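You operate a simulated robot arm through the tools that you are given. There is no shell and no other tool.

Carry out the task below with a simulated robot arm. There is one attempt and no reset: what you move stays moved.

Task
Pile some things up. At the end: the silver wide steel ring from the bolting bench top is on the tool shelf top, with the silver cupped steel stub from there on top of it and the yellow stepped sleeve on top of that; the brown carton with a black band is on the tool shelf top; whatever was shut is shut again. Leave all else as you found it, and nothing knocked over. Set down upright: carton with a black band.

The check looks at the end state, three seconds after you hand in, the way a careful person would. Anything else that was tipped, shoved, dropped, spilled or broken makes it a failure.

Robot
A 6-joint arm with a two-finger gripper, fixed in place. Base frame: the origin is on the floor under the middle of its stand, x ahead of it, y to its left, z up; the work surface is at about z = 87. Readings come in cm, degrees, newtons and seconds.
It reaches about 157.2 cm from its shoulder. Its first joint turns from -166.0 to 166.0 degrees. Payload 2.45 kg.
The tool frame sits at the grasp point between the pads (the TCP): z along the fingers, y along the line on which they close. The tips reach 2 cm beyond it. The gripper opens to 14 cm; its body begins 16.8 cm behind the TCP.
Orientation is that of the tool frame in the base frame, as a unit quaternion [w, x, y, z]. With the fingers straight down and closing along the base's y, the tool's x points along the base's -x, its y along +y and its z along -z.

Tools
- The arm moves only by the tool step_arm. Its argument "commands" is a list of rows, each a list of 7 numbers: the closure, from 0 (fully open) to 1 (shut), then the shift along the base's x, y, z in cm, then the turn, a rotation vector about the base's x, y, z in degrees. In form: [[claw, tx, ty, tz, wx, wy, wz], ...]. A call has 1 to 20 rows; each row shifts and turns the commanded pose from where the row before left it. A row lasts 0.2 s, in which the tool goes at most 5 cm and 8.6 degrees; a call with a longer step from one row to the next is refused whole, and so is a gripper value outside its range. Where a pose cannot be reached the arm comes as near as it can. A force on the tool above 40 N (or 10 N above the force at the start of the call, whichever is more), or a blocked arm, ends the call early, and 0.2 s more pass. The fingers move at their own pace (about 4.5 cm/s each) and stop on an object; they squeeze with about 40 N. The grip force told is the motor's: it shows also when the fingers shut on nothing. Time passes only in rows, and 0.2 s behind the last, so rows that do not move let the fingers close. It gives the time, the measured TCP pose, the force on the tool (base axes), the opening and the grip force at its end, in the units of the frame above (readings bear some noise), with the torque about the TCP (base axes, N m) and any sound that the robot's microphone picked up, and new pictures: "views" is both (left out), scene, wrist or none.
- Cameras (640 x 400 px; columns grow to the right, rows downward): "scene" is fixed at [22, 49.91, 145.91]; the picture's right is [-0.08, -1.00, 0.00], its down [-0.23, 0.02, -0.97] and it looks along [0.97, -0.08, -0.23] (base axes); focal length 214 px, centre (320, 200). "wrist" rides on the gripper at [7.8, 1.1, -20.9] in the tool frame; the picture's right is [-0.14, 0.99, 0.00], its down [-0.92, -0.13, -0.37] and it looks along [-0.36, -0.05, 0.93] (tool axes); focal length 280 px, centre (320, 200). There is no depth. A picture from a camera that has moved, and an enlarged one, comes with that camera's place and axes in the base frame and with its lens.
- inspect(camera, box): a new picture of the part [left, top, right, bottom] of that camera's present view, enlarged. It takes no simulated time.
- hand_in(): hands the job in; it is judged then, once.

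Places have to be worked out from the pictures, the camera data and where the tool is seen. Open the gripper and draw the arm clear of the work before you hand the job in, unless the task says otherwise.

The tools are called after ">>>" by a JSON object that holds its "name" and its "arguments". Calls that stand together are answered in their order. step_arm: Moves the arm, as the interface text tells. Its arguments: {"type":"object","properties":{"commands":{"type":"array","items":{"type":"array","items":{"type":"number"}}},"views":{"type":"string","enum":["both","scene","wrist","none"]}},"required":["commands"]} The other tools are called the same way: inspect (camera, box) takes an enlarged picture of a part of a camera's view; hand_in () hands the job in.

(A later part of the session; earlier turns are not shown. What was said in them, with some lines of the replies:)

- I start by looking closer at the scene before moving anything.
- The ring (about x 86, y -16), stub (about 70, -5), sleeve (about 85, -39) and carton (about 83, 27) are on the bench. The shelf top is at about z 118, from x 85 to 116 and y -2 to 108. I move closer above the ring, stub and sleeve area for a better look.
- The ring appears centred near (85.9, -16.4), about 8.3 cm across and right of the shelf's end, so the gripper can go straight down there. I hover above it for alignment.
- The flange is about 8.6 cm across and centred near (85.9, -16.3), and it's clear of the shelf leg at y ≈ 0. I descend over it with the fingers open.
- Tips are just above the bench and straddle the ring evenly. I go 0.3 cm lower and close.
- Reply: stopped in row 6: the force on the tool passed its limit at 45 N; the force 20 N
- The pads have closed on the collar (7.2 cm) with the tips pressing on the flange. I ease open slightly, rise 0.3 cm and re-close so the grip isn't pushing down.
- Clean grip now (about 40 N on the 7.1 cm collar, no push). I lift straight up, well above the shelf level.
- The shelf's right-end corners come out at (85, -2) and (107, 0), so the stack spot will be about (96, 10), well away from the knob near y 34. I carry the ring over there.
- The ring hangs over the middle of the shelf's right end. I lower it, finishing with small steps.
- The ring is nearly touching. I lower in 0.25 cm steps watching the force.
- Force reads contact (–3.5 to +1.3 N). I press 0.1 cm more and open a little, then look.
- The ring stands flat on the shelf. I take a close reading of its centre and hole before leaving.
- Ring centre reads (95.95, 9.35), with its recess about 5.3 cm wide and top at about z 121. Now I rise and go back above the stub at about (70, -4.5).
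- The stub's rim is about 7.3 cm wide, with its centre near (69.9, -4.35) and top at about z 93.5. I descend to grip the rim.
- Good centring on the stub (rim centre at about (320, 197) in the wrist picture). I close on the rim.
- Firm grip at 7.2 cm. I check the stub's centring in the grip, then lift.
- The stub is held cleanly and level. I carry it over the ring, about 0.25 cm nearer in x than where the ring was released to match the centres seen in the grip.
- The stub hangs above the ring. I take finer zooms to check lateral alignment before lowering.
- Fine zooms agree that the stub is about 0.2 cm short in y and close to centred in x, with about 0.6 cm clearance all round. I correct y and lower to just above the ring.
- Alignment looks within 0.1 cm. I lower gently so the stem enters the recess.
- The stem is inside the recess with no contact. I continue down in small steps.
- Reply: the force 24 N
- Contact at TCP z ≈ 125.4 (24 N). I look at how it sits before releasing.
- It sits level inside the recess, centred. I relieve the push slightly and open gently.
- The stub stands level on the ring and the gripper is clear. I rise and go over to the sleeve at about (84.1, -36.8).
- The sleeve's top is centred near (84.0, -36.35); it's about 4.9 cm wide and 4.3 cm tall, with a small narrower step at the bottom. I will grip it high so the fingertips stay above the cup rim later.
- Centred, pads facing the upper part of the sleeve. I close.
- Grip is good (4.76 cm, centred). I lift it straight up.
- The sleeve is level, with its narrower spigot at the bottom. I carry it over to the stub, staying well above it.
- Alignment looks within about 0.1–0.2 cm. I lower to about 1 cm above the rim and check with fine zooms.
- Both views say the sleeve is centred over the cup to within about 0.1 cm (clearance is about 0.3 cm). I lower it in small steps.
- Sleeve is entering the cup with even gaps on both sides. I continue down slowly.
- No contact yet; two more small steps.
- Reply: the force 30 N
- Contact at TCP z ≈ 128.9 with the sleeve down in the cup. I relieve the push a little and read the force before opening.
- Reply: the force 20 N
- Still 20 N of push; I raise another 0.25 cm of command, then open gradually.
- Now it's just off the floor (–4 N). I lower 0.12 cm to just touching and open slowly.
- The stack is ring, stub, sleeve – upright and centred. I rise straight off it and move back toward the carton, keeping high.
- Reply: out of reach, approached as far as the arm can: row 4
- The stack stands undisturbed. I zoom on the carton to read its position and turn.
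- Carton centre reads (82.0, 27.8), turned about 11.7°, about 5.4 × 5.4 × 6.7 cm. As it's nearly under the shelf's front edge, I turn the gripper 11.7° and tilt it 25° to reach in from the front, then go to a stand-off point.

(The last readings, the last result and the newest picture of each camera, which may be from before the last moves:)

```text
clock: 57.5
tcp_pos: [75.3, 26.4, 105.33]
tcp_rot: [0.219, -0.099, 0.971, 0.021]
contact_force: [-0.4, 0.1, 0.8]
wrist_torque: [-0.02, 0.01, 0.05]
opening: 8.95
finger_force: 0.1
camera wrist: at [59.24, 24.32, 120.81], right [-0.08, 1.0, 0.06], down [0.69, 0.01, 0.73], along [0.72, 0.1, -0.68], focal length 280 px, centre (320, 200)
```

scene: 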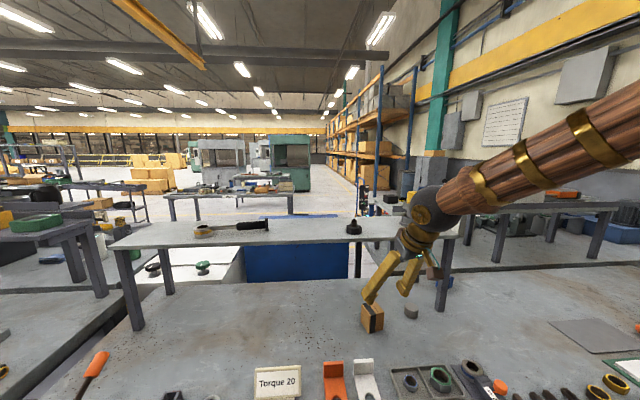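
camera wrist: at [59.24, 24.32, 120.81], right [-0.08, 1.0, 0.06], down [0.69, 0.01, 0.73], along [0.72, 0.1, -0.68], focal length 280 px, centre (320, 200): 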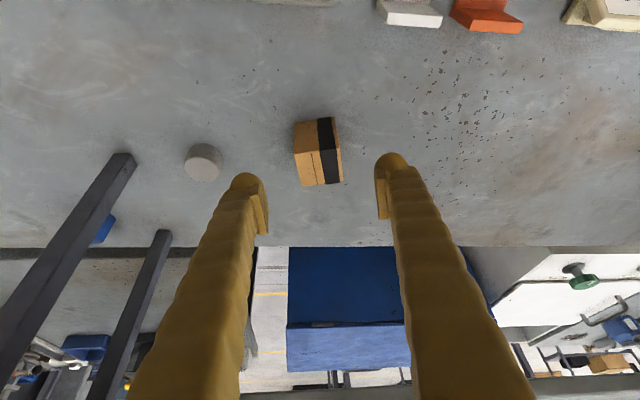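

Good pose. I zoom to check the carton's alignment to the tilted fingers.

>>> {"name": "inspect", "arguments": {"camera": "wrist", "box": [260, 100, 380, 200]}}

>>> {"name": "inspect", "arguments": {"camera": "scene", "box": [330, 220, 470, 340]}}

```text
4.00 times, centred on (320, 150) of wrist
camera zoom: at [59.24, 24.32, 120.81], right [-0.08, 1.0, 0.06], down [0.69, 0.01, 0.73], along [0.72, 0.1, -0.68], focal length 1122 px, centre (320, 400)
```

zoom: 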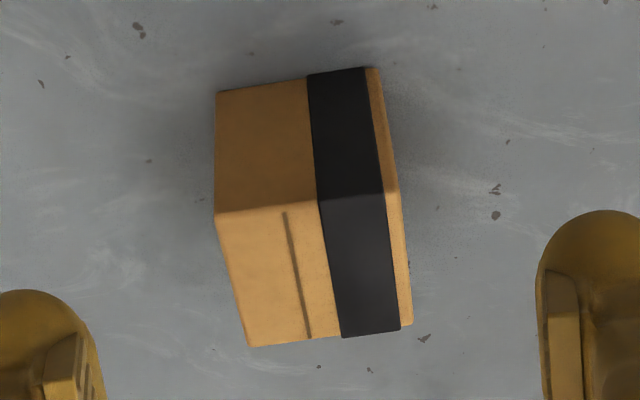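

```text
3.33 times, centred on (400, 280) of scene
camera zoom: at [22.0, 49.91, 145.91], right [-0.08, -1.0, 0.0], down [-0.23, 0.02, -0.97], along [0.97, -0.08, -0.23], focal length 715 px, centre (53, -67)
```

zoom: 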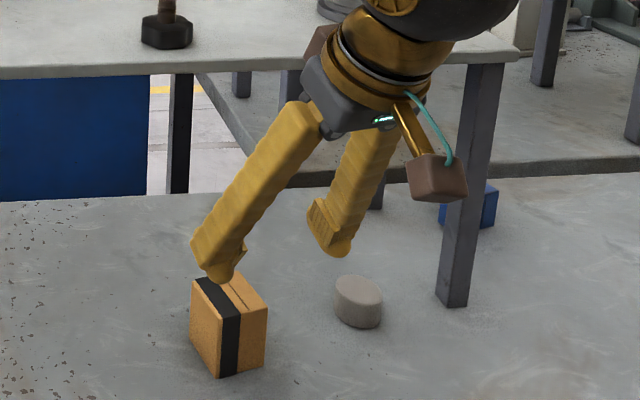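

Carton edges line up with the fingers within a degree, and its centre is confirmed at (82.04, 27.78). I slide down along the finger direction.

>>> {"name": "step_arm", "arguments": {"commands": [[0.36, 1.5, 0.31, -3.3, 0, 0, 0], [0.36, 1.5, 0.31, -3.3, 0, 0, 0], [0.36, 1.5, 0.31, -3.3, 0, 0, 0], [0.36, 1.5, 0.31, -3.3, 0, 0, 0], [0.36, 0.74, 0.14, -1.6, 0, 0, 0], [0.36, 0, 0, 0, 0, 0, 0]]}}

>>> {"name": "inspect", "arguments": {"camera": "wrist", "box": [220, 120, 420, 245]}}

>>> {"name": "inspect", "arguments": {"camera": "scene", "box": [330, 220, 470, 340]}}

```text
clock: 58.9
tcp_pos: [82.11, 27.74, 90.48]
tcp_rot: [0.219, -0.099, 0.97, 0.021]
contact_force: [-0.1, -0.1, 0.3]
wrist_torque: [0.01, -0.02, 0.01]
opening: 8.95
finger_force: 0.1
camera wrist: at [66.13, 25.67, 106.0], right [-0.08, 1.0, 0.06], down [0.69, 0.01, 0.73], along [0.72, 0.1, -0.68], focal length 280 px, centre (320, 200)
```

scene: 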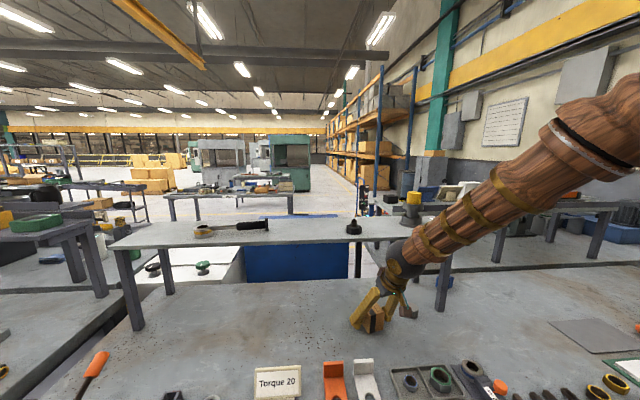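
wrist: 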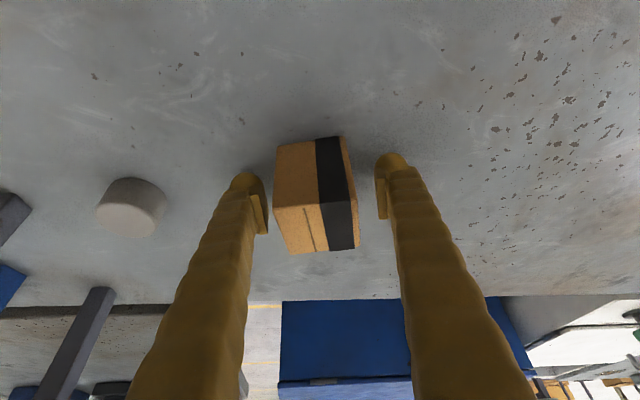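

```text
3.20 times, centred on (320, 182) of wrist
camera zoom: at [66.13, 25.67, 106.0], right [-0.08, 1.0, 0.06], down [0.69, 0.01, 0.73], along [0.72, 0.1, -0.68], focal length 897 px, centre (320, 256)
```

zoom: 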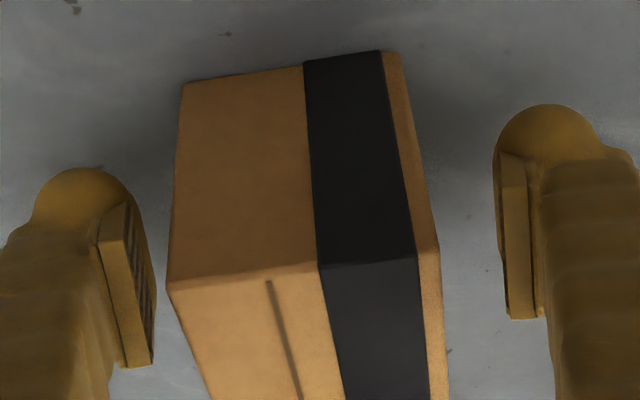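

```text
3.33 times, centred on (400, 280) of scene
camera zoom: at [22.0, 49.91, 145.91], right [-0.08, -1.0, 0.0], down [-0.23, 0.02, -0.97], along [0.97, -0.08, -0.23], focal length 715 px, centre (53, -67)
```

zoom: 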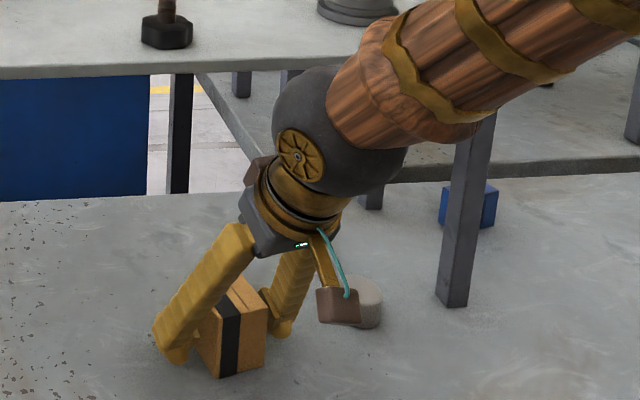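

The fingers straddle the carton evenly and nothing else is close. I close.

>>> {"name": "step_arm", "arguments": {"commands": [[0.45, 0, 0, 0, 0, 0, 0], [0.52, 0, 0, 0, 0, 0, 0], [0.57, 0, 0, 0, 0, 0, 0], [0.7, 0, 0, 0, 0, 0, 0], [0.9, 0, 0, 0, 0, 0, 0], [1, 0, 0, 0, 0, 0, 0], [1, 0, 0, 0, 0, 0, 0]]}}

>>> {"name": "inspect", "arguments": {"camera": "wrist", "box": [220, 120, 420, 245]}}

```text
clock: 60.5
tcp_pos: [82.16, 27.58, 90.44]
tcp_rot: [0.218, -0.1, 0.971, 0.022]
contact_force: [0.1, -0.3, 0.9]
wrist_torque: [0.01, 0.0, -0.01]
opening: 5.75
finger_force: 40.1
camera wrist: at [66.12, 25.67, 106.02], right [-0.08, 1.0, 0.06], down [0.69, 0.01, 0.73], along [0.72, 0.1, -0.68], focal length 280 px, centre (320, 200)
```

scene: 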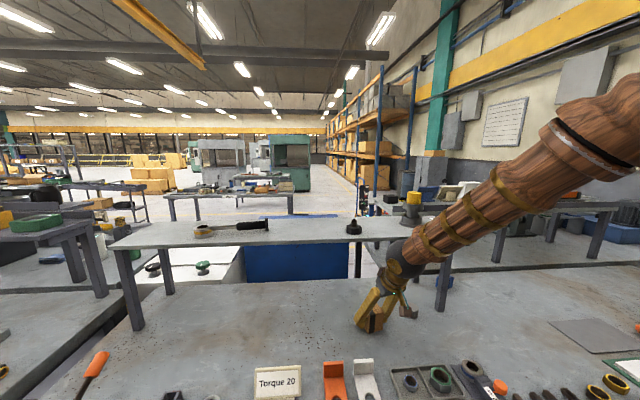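
wrist: 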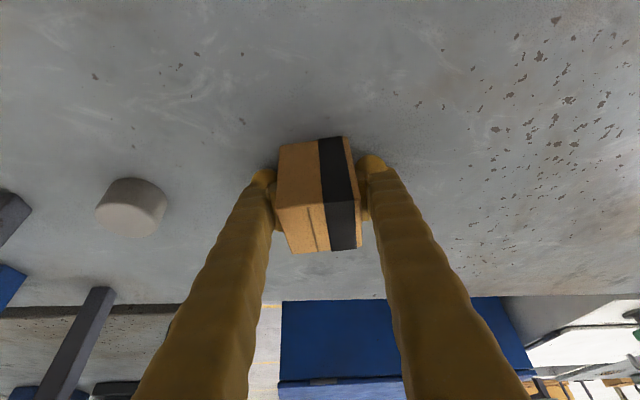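

```text
3.20 times, centred on (320, 182) of wrist
camera zoom: at [66.12, 25.67, 106.02], right [-0.08, 1.0, 0.06], down [0.69, 0.01, 0.73], along [0.72, 0.1, -0.68], focal length 897 px, centre (320, 256)
```

zoom: 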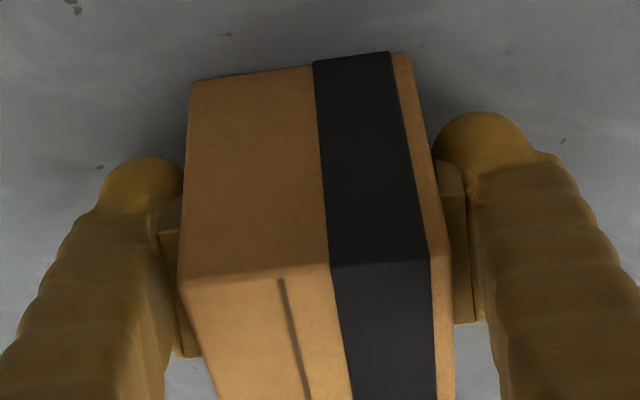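

Firm grip on the carton (5.75 cm, 40 N). I lift it slightly, draw it back from under the shelf edge, then raise it.

>>> {"name": "step_arm", "arguments": {"commands": [[1, 0, 0, 0.7, 0, 0, 0], [1, 0, 0, 1.3, 0, 0, 0], [1, -2.5, 0, 0.5, 0, 0, 0], [1, -3.5, 0, 0.5, 0, 0, 0], [1, -3.5, 0, 0.5, 0, 0, 0], [1, -3, 0, 1, 0, 0, 0], [1, 0, 0, 3, 0, 0, 0], [1, 0, 0, 4.5, 0, 0, 0], [1, 0, 0, 4.5, 0, 0, 0], [1, 0, 0, 4.5, 0, 0, 0], [1, 0, 0, 4.5, 0, 0, 0], [1, 0, 0, 4.5, 0, 0, 0], [1, 0, 0, 4.5, 0, 0, 0], [1, 0, 0, 4.5, 0, 0, 0], [1, 0, 0, 4, 0, 0, 0], [1, 0, 0, 0, 0, 0, 0]]}}

```text
clock: 63.9
tcp_pos: [69.39, 27.9, 133.42]
tcp_rot: [0.218, -0.1, 0.971, 0.022]
contact_force: [-0.6, 0.3, -2.2]
wrist_torque: [-0.01, -0.01, -0.02]
opening: 5.72
finger_force: 39.6
camera wrist: at [53.52, 25.82, 149.04], right [-0.08, 1.0, 0.06], down [0.69, 0.01, 0.73], along [0.72, 0.1, -0.68], focal length 280 px, centre (320, 200)
```

scene: 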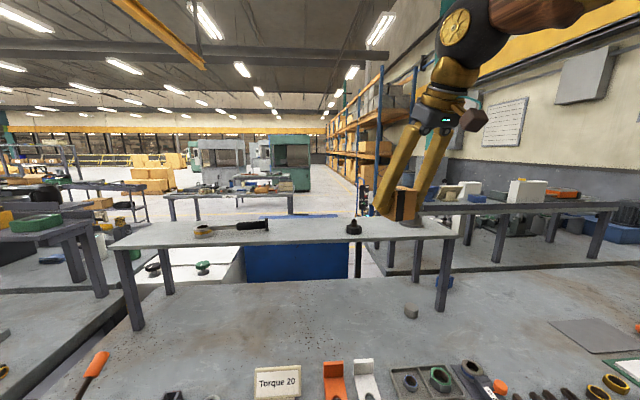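
wrist: 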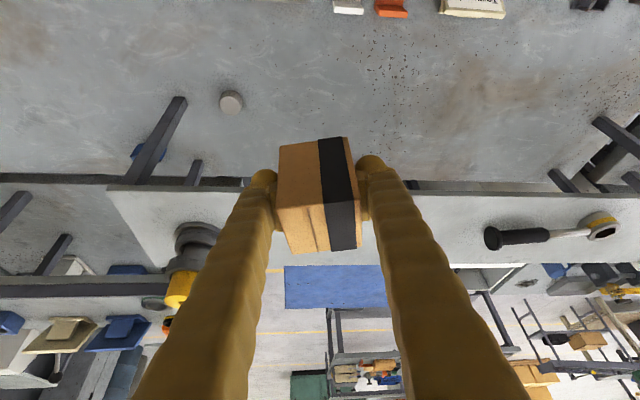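

The carton is held squarely. The wrench handle's end is near (94, 64) and the knob near (90, 34), so I take it to about (95.5, 49) between them, staying high.

>>> {"name": "step_arm", "arguments": {"commands": [[1, 3.26, 2.64, 0, 0, 0, 0], [1, 3.26, 2.64, 0, 0, 0, 0], [1, 3.26, 2.64, 0, 0, 0, 0], [1, 3.26, 2.64, 0, 0, 0, 0], [1, 3.26, 2.64, 0, 0, 0, 0], [1, 3.26, 2.64, 0, 0, 0, 0], [1, 3.26, 2.64, 0, 0, 0, 0], [1, 3.26, 2.64, 0, 0, 0, 0], [1, 0, 0, 0, 0, 0, 0]]}}

>>> {"name": "inspect", "arguments": {"camera": "scene", "box": [240, 140, 400, 250]}}

```text
clock: 65.9
tcp_pos: [95.82, 48.91, 133.27]
tcp_rot: [0.218, -0.099, 0.971, 0.021]
contact_force: [-0.1, -0.3, -2.3]
wrist_torque: [-0.06, 0.01, 0.04]
opening: 5.76
finger_force: 40.5
camera wrist: at [79.75, 46.9, 148.93], right [-0.08, 1.0, 0.06], down [0.69, 0.01, 0.73], along [0.72, 0.1, -0.68], focal length 280 px, centre (320, 200)
```

scene: 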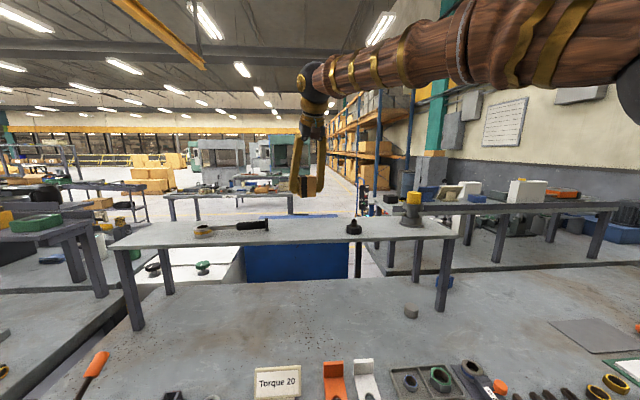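
wrist: 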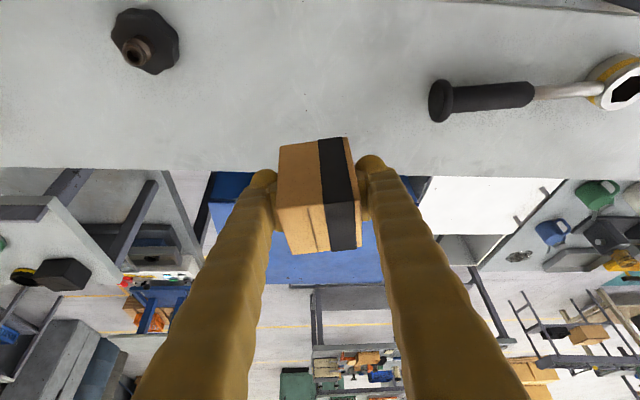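

```text
3.64 times, centred on (320, 195) of scene
camera zoom: at [22.0, 49.91, 145.91], right [-0.08, -1.0, 0.0], down [-0.23, 0.02, -0.97], along [0.97, -0.08, -0.23], focal length 780 px, centre (320, 218)
```

zoom: 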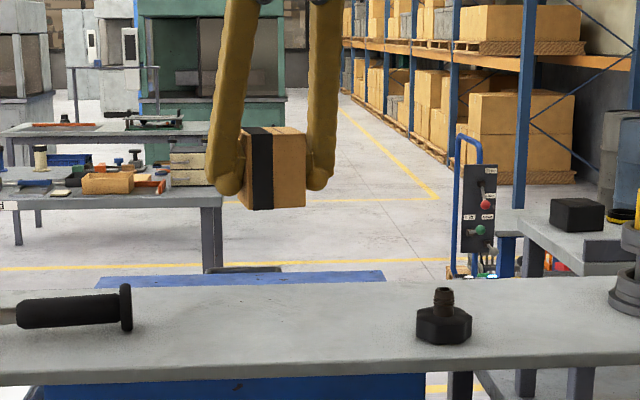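

Clear on both sides (knob 16 cm away, wrench 14 cm away) and mid-depth on the shelf. I lower the carton to just above the shelf.

>>> {"name": "step_arm", "arguments": {"commands": [[1, -0.2, 0, -3.5, 0, 0, 0], [1, 0, 0, -3.5, 0, 0, 0], [1, 0, 0, -2.5, 0, 0, 0], [1, 0, 0, -1.2, 0, 0, 0], [1, 0, 0, 0, 0, 0, 0]]}}

>>> {"name": "inspect", "arguments": {"camera": "scene", "box": [260, 170, 380, 245]}}

```text
clock: 67.1
tcp_pos: [95.42, 48.99, 122.7]
tcp_rot: [0.22, -0.099, 0.97, 0.021]
contact_force: [0.3, -0.9, -1.8]
wrist_torque: [-0.01, 0.01, 0.01]
opening: 5.73
finger_force: 39.8
camera wrist: at [79.49, 46.85, 138.29], right [-0.08, 1.0, 0.06], down [0.69, 0.01, 0.73], along [0.72, 0.1, -0.68], focal length 280 px, centre (320, 200)
```

scene: 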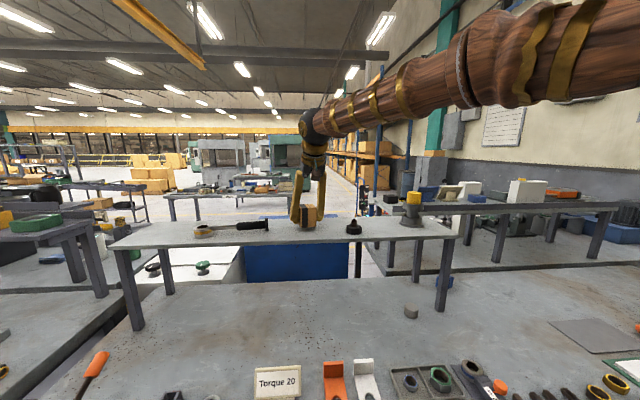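
wrist: 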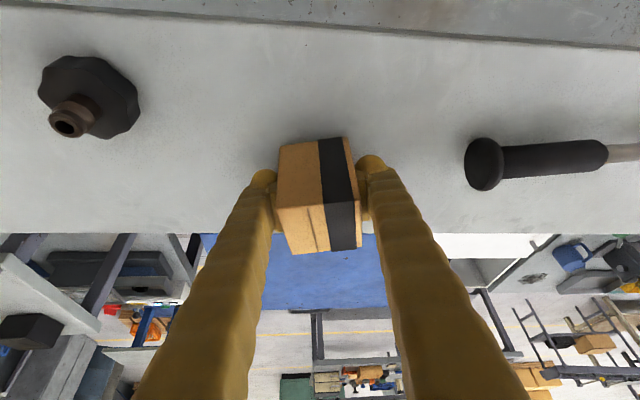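

```text
5.33 times, centred on (320, 208) of scene
camera zoom: at [22.0, 49.91, 145.91], right [-0.08, -1.0, 0.0], down [-0.23, 0.02, -0.97], along [0.97, -0.08, -0.23], focal length 1144 px, centre (320, 160)
```

zoom: 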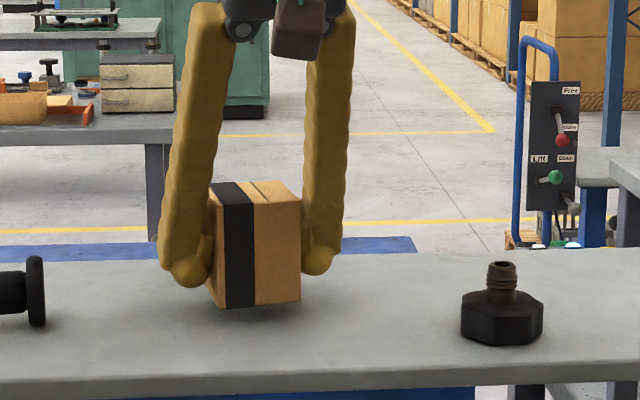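

The carton is about 1 cm above the shelf and level. I continue down in small steps watching the force.

>>> {"name": "step_arm", "arguments": {"commands": [[1, 0, 0, -0.5, 0, 0, 0], [1, 0, 0, -0.3, 0, 0, 0], [1, 0, 0, 0, 0, 0, 0]], "views": "none"}}

```text
clock: 67.9
tcp_pos: [95.56, 48.83, 121.84]
tcp_rot: [0.218, -0.099, 0.971, 0.021]
contact_force: [0.0, 0.0, -2.1]
wrist_torque: [-0.03, 0.01, 0.0]
opening: 5.78
finger_force: 39.7
```

No contact yet; two finer steps.

>>> {"name": "step_arm", "arguments": {"commands": [[1, 0, 0, -0.2, 0, 0, 0], [1, 0, 0, -0.12, 0, 0, 0], [1, 0, 0, 0, 0, 0, 0]], "views": "none"}}

>>> {"name": "inspect", "arguments": {"camera": "scene", "box": [285, 200, 335, 232]}}

```text
clock: 68.7
tcp_pos: [95.49, 48.91, 121.62]
tcp_rot: [0.218, -0.099, 0.971, 0.021]
contact_force: [0.0, 0.4, -1.6]
wrist_torque: [0.0, -0.03, -0.01]
opening: 5.75
finger_force: 40.6
```

```text
12.50 times, centred on (310, 216) of scene
camera zoom: at [22.0, 49.91, 145.91], right [-0.08, -1.0, 0.0], down [-0.23, 0.02, -0.97], along [0.97, -0.08, -0.23], focal length 2681 px, centre (445, 0)
```

zoom: 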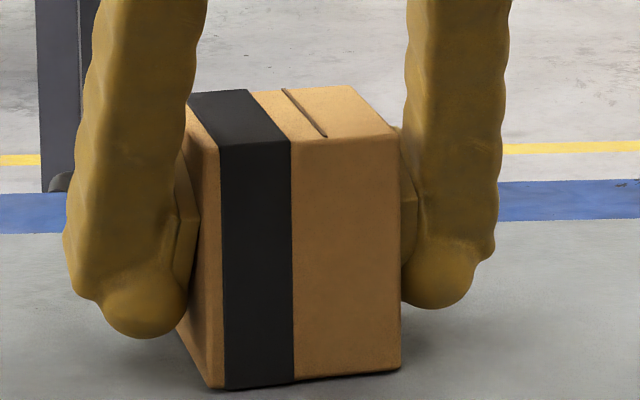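

It looks right at the surface. One more 0.12 cm step.

>>> {"name": "step_arm", "arguments": {"commands": [[1, 0, 0, -0.12, 0, 0, 0], [1, 0, 0, 0, 0, 0, 0]], "views": "none"}}

```text
clock: 69.3
tcp_pos: [95.4, 48.95, 121.49]
tcp_rot: [0.218, -0.1, 0.971, 0.021]
contact_force: [-1.2, 0.6, -2.5]
wrist_torque: [0.01, 0.01, -0.01]
opening: 5.74
finger_force: 40.0
```

Still hanging freely; another small step.

>>> {"name": "step_arm", "arguments": {"commands": [[1, 0, 0, -0.12, 0, 0, 0], [1, 0, 0, 0, 0, 0, 0]], "views": "none"}}

```text
clock: 69.9
tcp_pos: [95.47, 48.81, 121.49]
tcp_rot: [0.219, -0.099, 0.971, 0.021]
contact_force: [3.2, 0.7, 7.5]
wrist_torque: [0.06, 0.13, -0.02]
opening: 5.75
finger_force: 40.0
```

Contact (about 7.5 N). I open the fingers gradually to release it.

>>> {"name": "step_arm", "arguments": {"commands": [[1, 0, 0, 0.04, 0, 0, 0], [0.57, 0, 0, 0, 0, 0, 0], [0.55, 0, 0, 0, 0, 0, 0], [0.51, 0, 0, 0, 0, 0, 0], [0.45, 0, 0, 0, 0, 0, 0], [0.38, 0, 0, 0, 0, 0, 0], [0.38, 0, 0, 0, 0, 0, 0]]}}

>>> {"name": "inspect", "arguments": {"camera": "scene", "box": [285, 200, 335, 232]}}

>>> {"name": "inspect", "arguments": {"camera": "wrist", "box": [220, 120, 420, 245]}}

```text
clock: 71.5
tcp_pos: [95.48, 48.8, 121.52]
tcp_rot: [0.219, -0.098, 0.971, 0.02]
contact_force: [-0.6, 0.2, -0.4]
wrist_torque: [-0.03, 0.01, 0.01]
opening: 8.65
finger_force: 0.1
camera wrist: at [79.42, 46.84, 137.0], right [-0.08, 1.0, 0.06], down [0.69, 0.01, 0.73], along [0.72, 0.1, -0.68], focal length 280 px, centre (320, 200)
```

scene: 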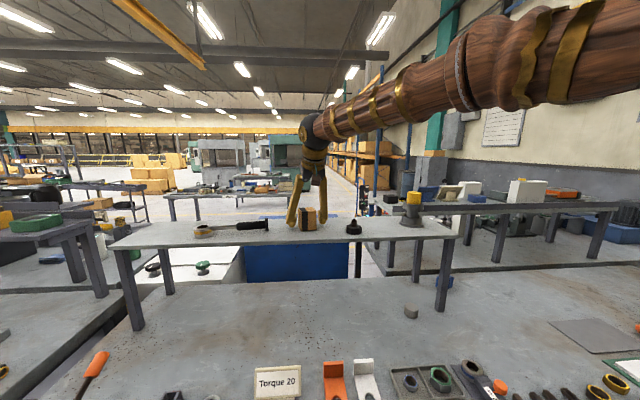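
wrist: 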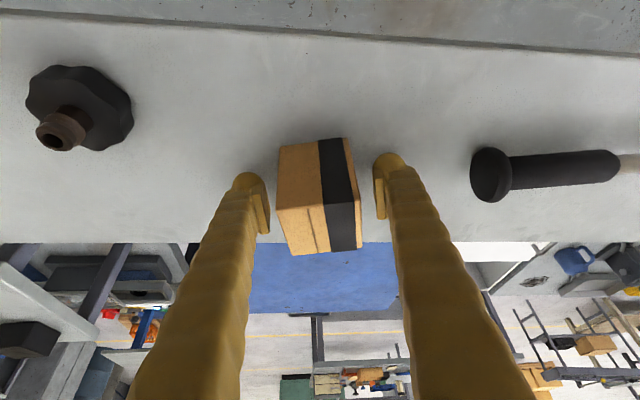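

```text
12.50 times, centred on (310, 216) of scene
camera zoom: at [22.0, 49.91, 145.91], right [-0.08, -1.0, 0.0], down [-0.23, 0.02, -0.97], along [0.97, -0.08, -0.23], focal length 2681 px, centre (445, 0)
```

zoom: 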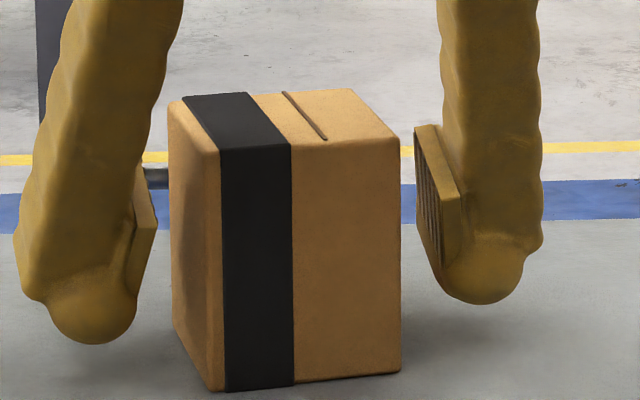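

```text
3.20 times, centred on (320, 182) of wrist
camera zoom: at [79.42, 46.84, 137.0], right [-0.08, 1.0, 0.06], down [0.69, 0.01, 0.73], along [0.72, 0.1, -0.68], focal length 897 px, centre (320, 256)
```

zoom: 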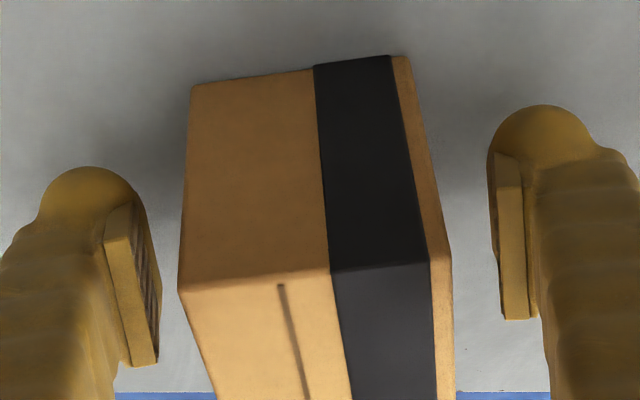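

The carton stands upright and free. I withdraw along the finger direction, then back away from the shelf and straighten the tool.

>>> {"name": "step_arm", "arguments": {"commands": [[0.38, -0.85, -0.17, 1.8, 0, 0, 0], [0.38, -1.65, -0.34, 3.6, 0, 0, 0], [0.38, -1.65, -0.34, 3.6, 0, 0, 0], [0.36, -1.65, -0.34, 3.6, 0, 0, 0], [0.3, -1.65, -0.34, 3.6, 0, 0, 0], [0.2, -1.65, -0.34, 3.6, 0, 0, 0], [0, -3.5, -3, 1, 0, 0, 0], [0, -3.5, -3, 1, 0, 0, 0], [0, -3.5, -3, 0, 0, 0, 0], [0, -3.5, -3, 0, -1.69, 8.16, 0], [0, -3.5, -3, 0, -1.69, 8.16, 0], [0, -3.5, -3, 0, -1.69, 8.16, 0], [0, -2.5, -3.5, 0, 0, 0, -5.85], [0, -2.5, -3.5, 0, 0, 0, -5.85], [0, 0, -4, 0, 0, 0, 0], [0, 0, -4, 0, 0, 0, 0], [0, 0, -4, 0, 0, 0, 0], [0, 0, 0, 0, 0, 0, 0]]}}

>>> {"name": "inspect", "arguments": {"camera": "scene", "box": [270, 180, 470, 260]}}

>>> {"name": "inspect", "arguments": {"camera": "scene", "box": [340, 260, 640, 400]}}

```text
clock: 75.3
tcp_pos: [60.22, 9.96, 143.3]
tcp_rot: [0.004, 0.0, 1.0, -0.001]
contact_force: [0.4, -0.8, -0.1]
wrist_torque: [-0.02, -0.01, -0.01]
opening: 13.99
finger_force: 0.0
camera wrist: at [52.24, 11.2, 164.13], right [0.14, 0.99, 0.0], down [0.92, -0.13, 0.37], along [0.37, -0.05, -0.93], focal length 280 px, centre (320, 200)
```

scene: 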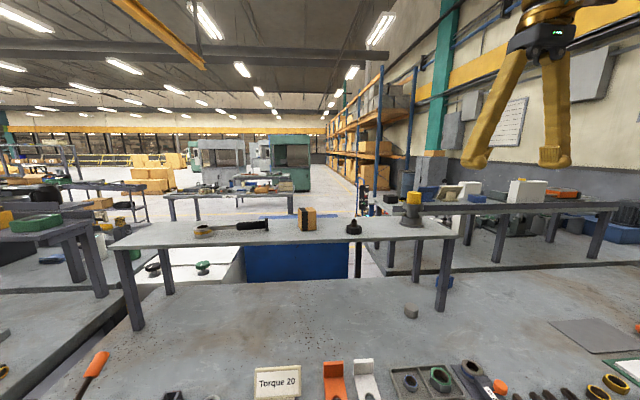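
wrist: 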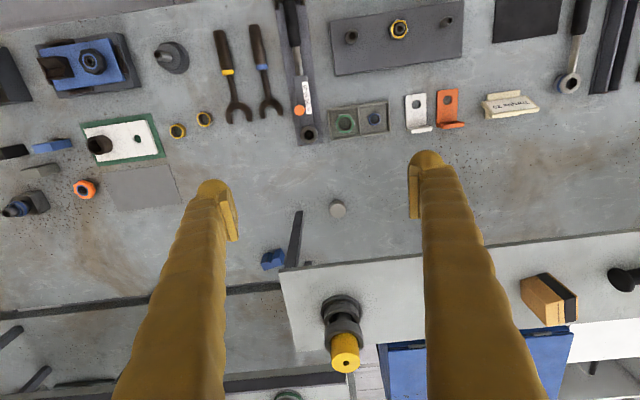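

```text
3.20 times, centred on (370, 220) of scene
camera zoom: at [22.0, 49.91, 145.91], right [-0.08, -1.0, 0.0], down [-0.23, 0.02, -0.97], along [0.97, -0.08, -0.23], focal length 686 px, centre (160, 136)
```

zoom: 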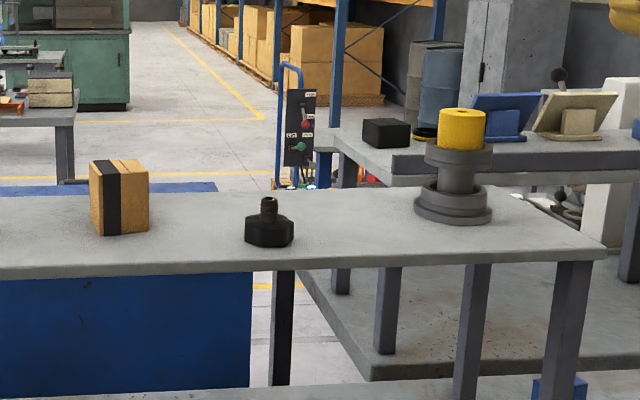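

```text
2.13 times, centred on (490, 330) of scene
camera zoom: at [22.0, 49.91, 145.91], right [-0.08, -1.0, 0.0], down [-0.23, 0.02, -0.97], along [0.97, -0.08, -0.23], focal length 458 px, centre (-43, -77)
```

zoom: 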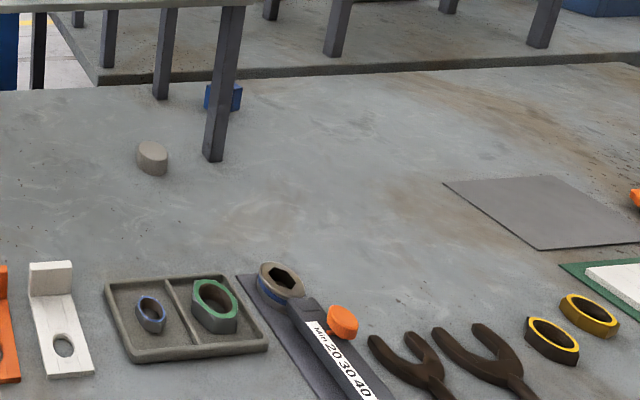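

The stack and carton stand on the shelf, and the bench items look unchanged. One last close look at the pile, and I return the arm to its starting pose.

>>> {"name": "step_arm", "arguments": {"commands": [[0, -1.8, -3.3, 1, 0, 0, 0], [0, -1.8, -3.3, 1, 0, 0, 0], [0, 0, -3.3, 0.5, 0, 0, 0], [0, 0, 0, 0, 0, 0, 0], [0, 0, 0, 0, 0, 0, 0]]}}

>>> {"name": "inspect", "arguments": {"camera": "scene", "box": [380, 180, 460, 230]}}

>>> {"name": "inspect", "arguments": {"camera": "scene", "box": [80, 200, 480, 400]}}

```text
clock: 76.5
tcp_pos: [56.78, 0.19, 145.74]
tcp_rot: [0.003, 0.0, 1.0, 0.0]
contact_force: [-0.4, -0.3, 0.1]
wrist_torque: [0.0, 0.01, -0.01]
opening: 14.0
finger_force: 0.0
camera wrist: at [48.67, 1.36, 166.63], right [0.14, 0.99, 0.0], down [0.92, -0.13, 0.37], along [0.37, -0.05, -0.93], focal length 280 px, centre (320, 200)
```

scene: 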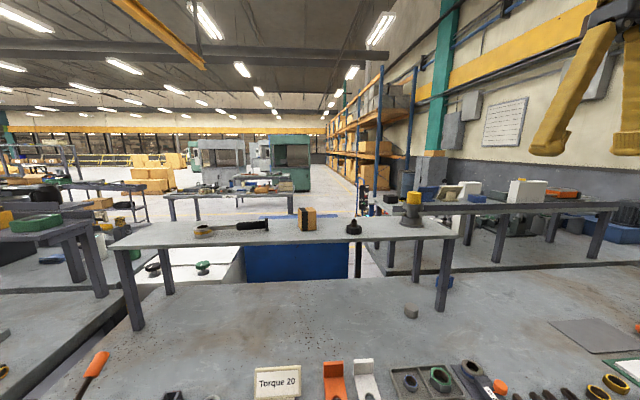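
wrist: 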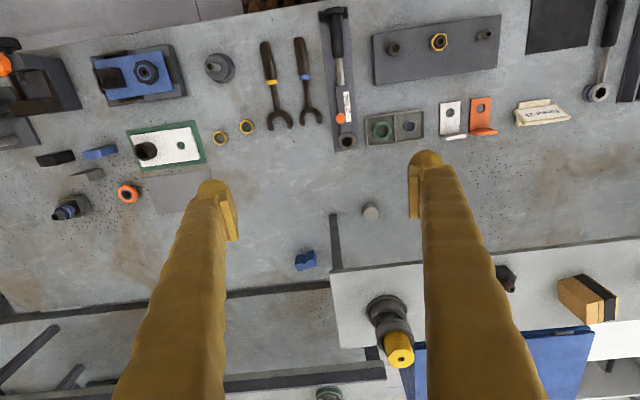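

```text
8.00 times, centred on (420, 205) of scene
camera zoom: at [22.0, 49.91, 145.91], right [-0.08, -1.0, 0.0], down [-0.23, 0.02, -0.97], along [0.97, -0.08, -0.23], focal length 1716 px, centre (-480, 160)
```

zoom: 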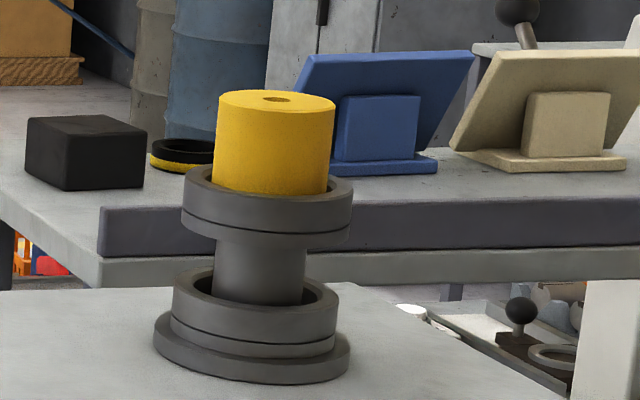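

```text
1.60 times, centred on (280, 300) of scene
camera zoom: at [22.0, 49.91, 145.91], right [-0.08, -1.0, 0.0], down [-0.23, 0.02, -0.97], along [0.97, -0.08, -0.23], focal length 343 px, centre (384, 40)
```

zoom: 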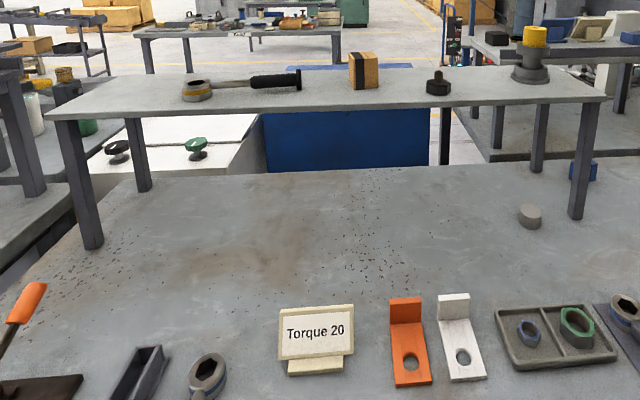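

The pile (ring, stub, sleeve) stands level on the shelf and the carton is upright beside it. Everything else matches the first pictures, nothing was opened, and the arm is back at its start pose with the gripper open, so I hand in.

>>> {"name": "hand_in", "arguments": {}}

```text
The job is handed in.
```

The job is done and handed in; I haven't seen the check's result.

- **Pile:** The silver wide steel ring is on the tool shelf top near its right end. The silver cupped steel stub stands in the ring's recess, and the yellow stepped sleeve sits in the stub's cup. The pile looked level and centred in the last pictures.
- **Carton:** The brown carton with the black band stands upright on the shelf top, between the black knob and the wrench, clear of both.
- **Everything else:** The other things on the bench and shelf looked unchanged from the first pictures. Nothing was opened, so there was nothing to shut again.
- **Arm:** The gripper is open and the arm is back near its starting pose, clear of the work.
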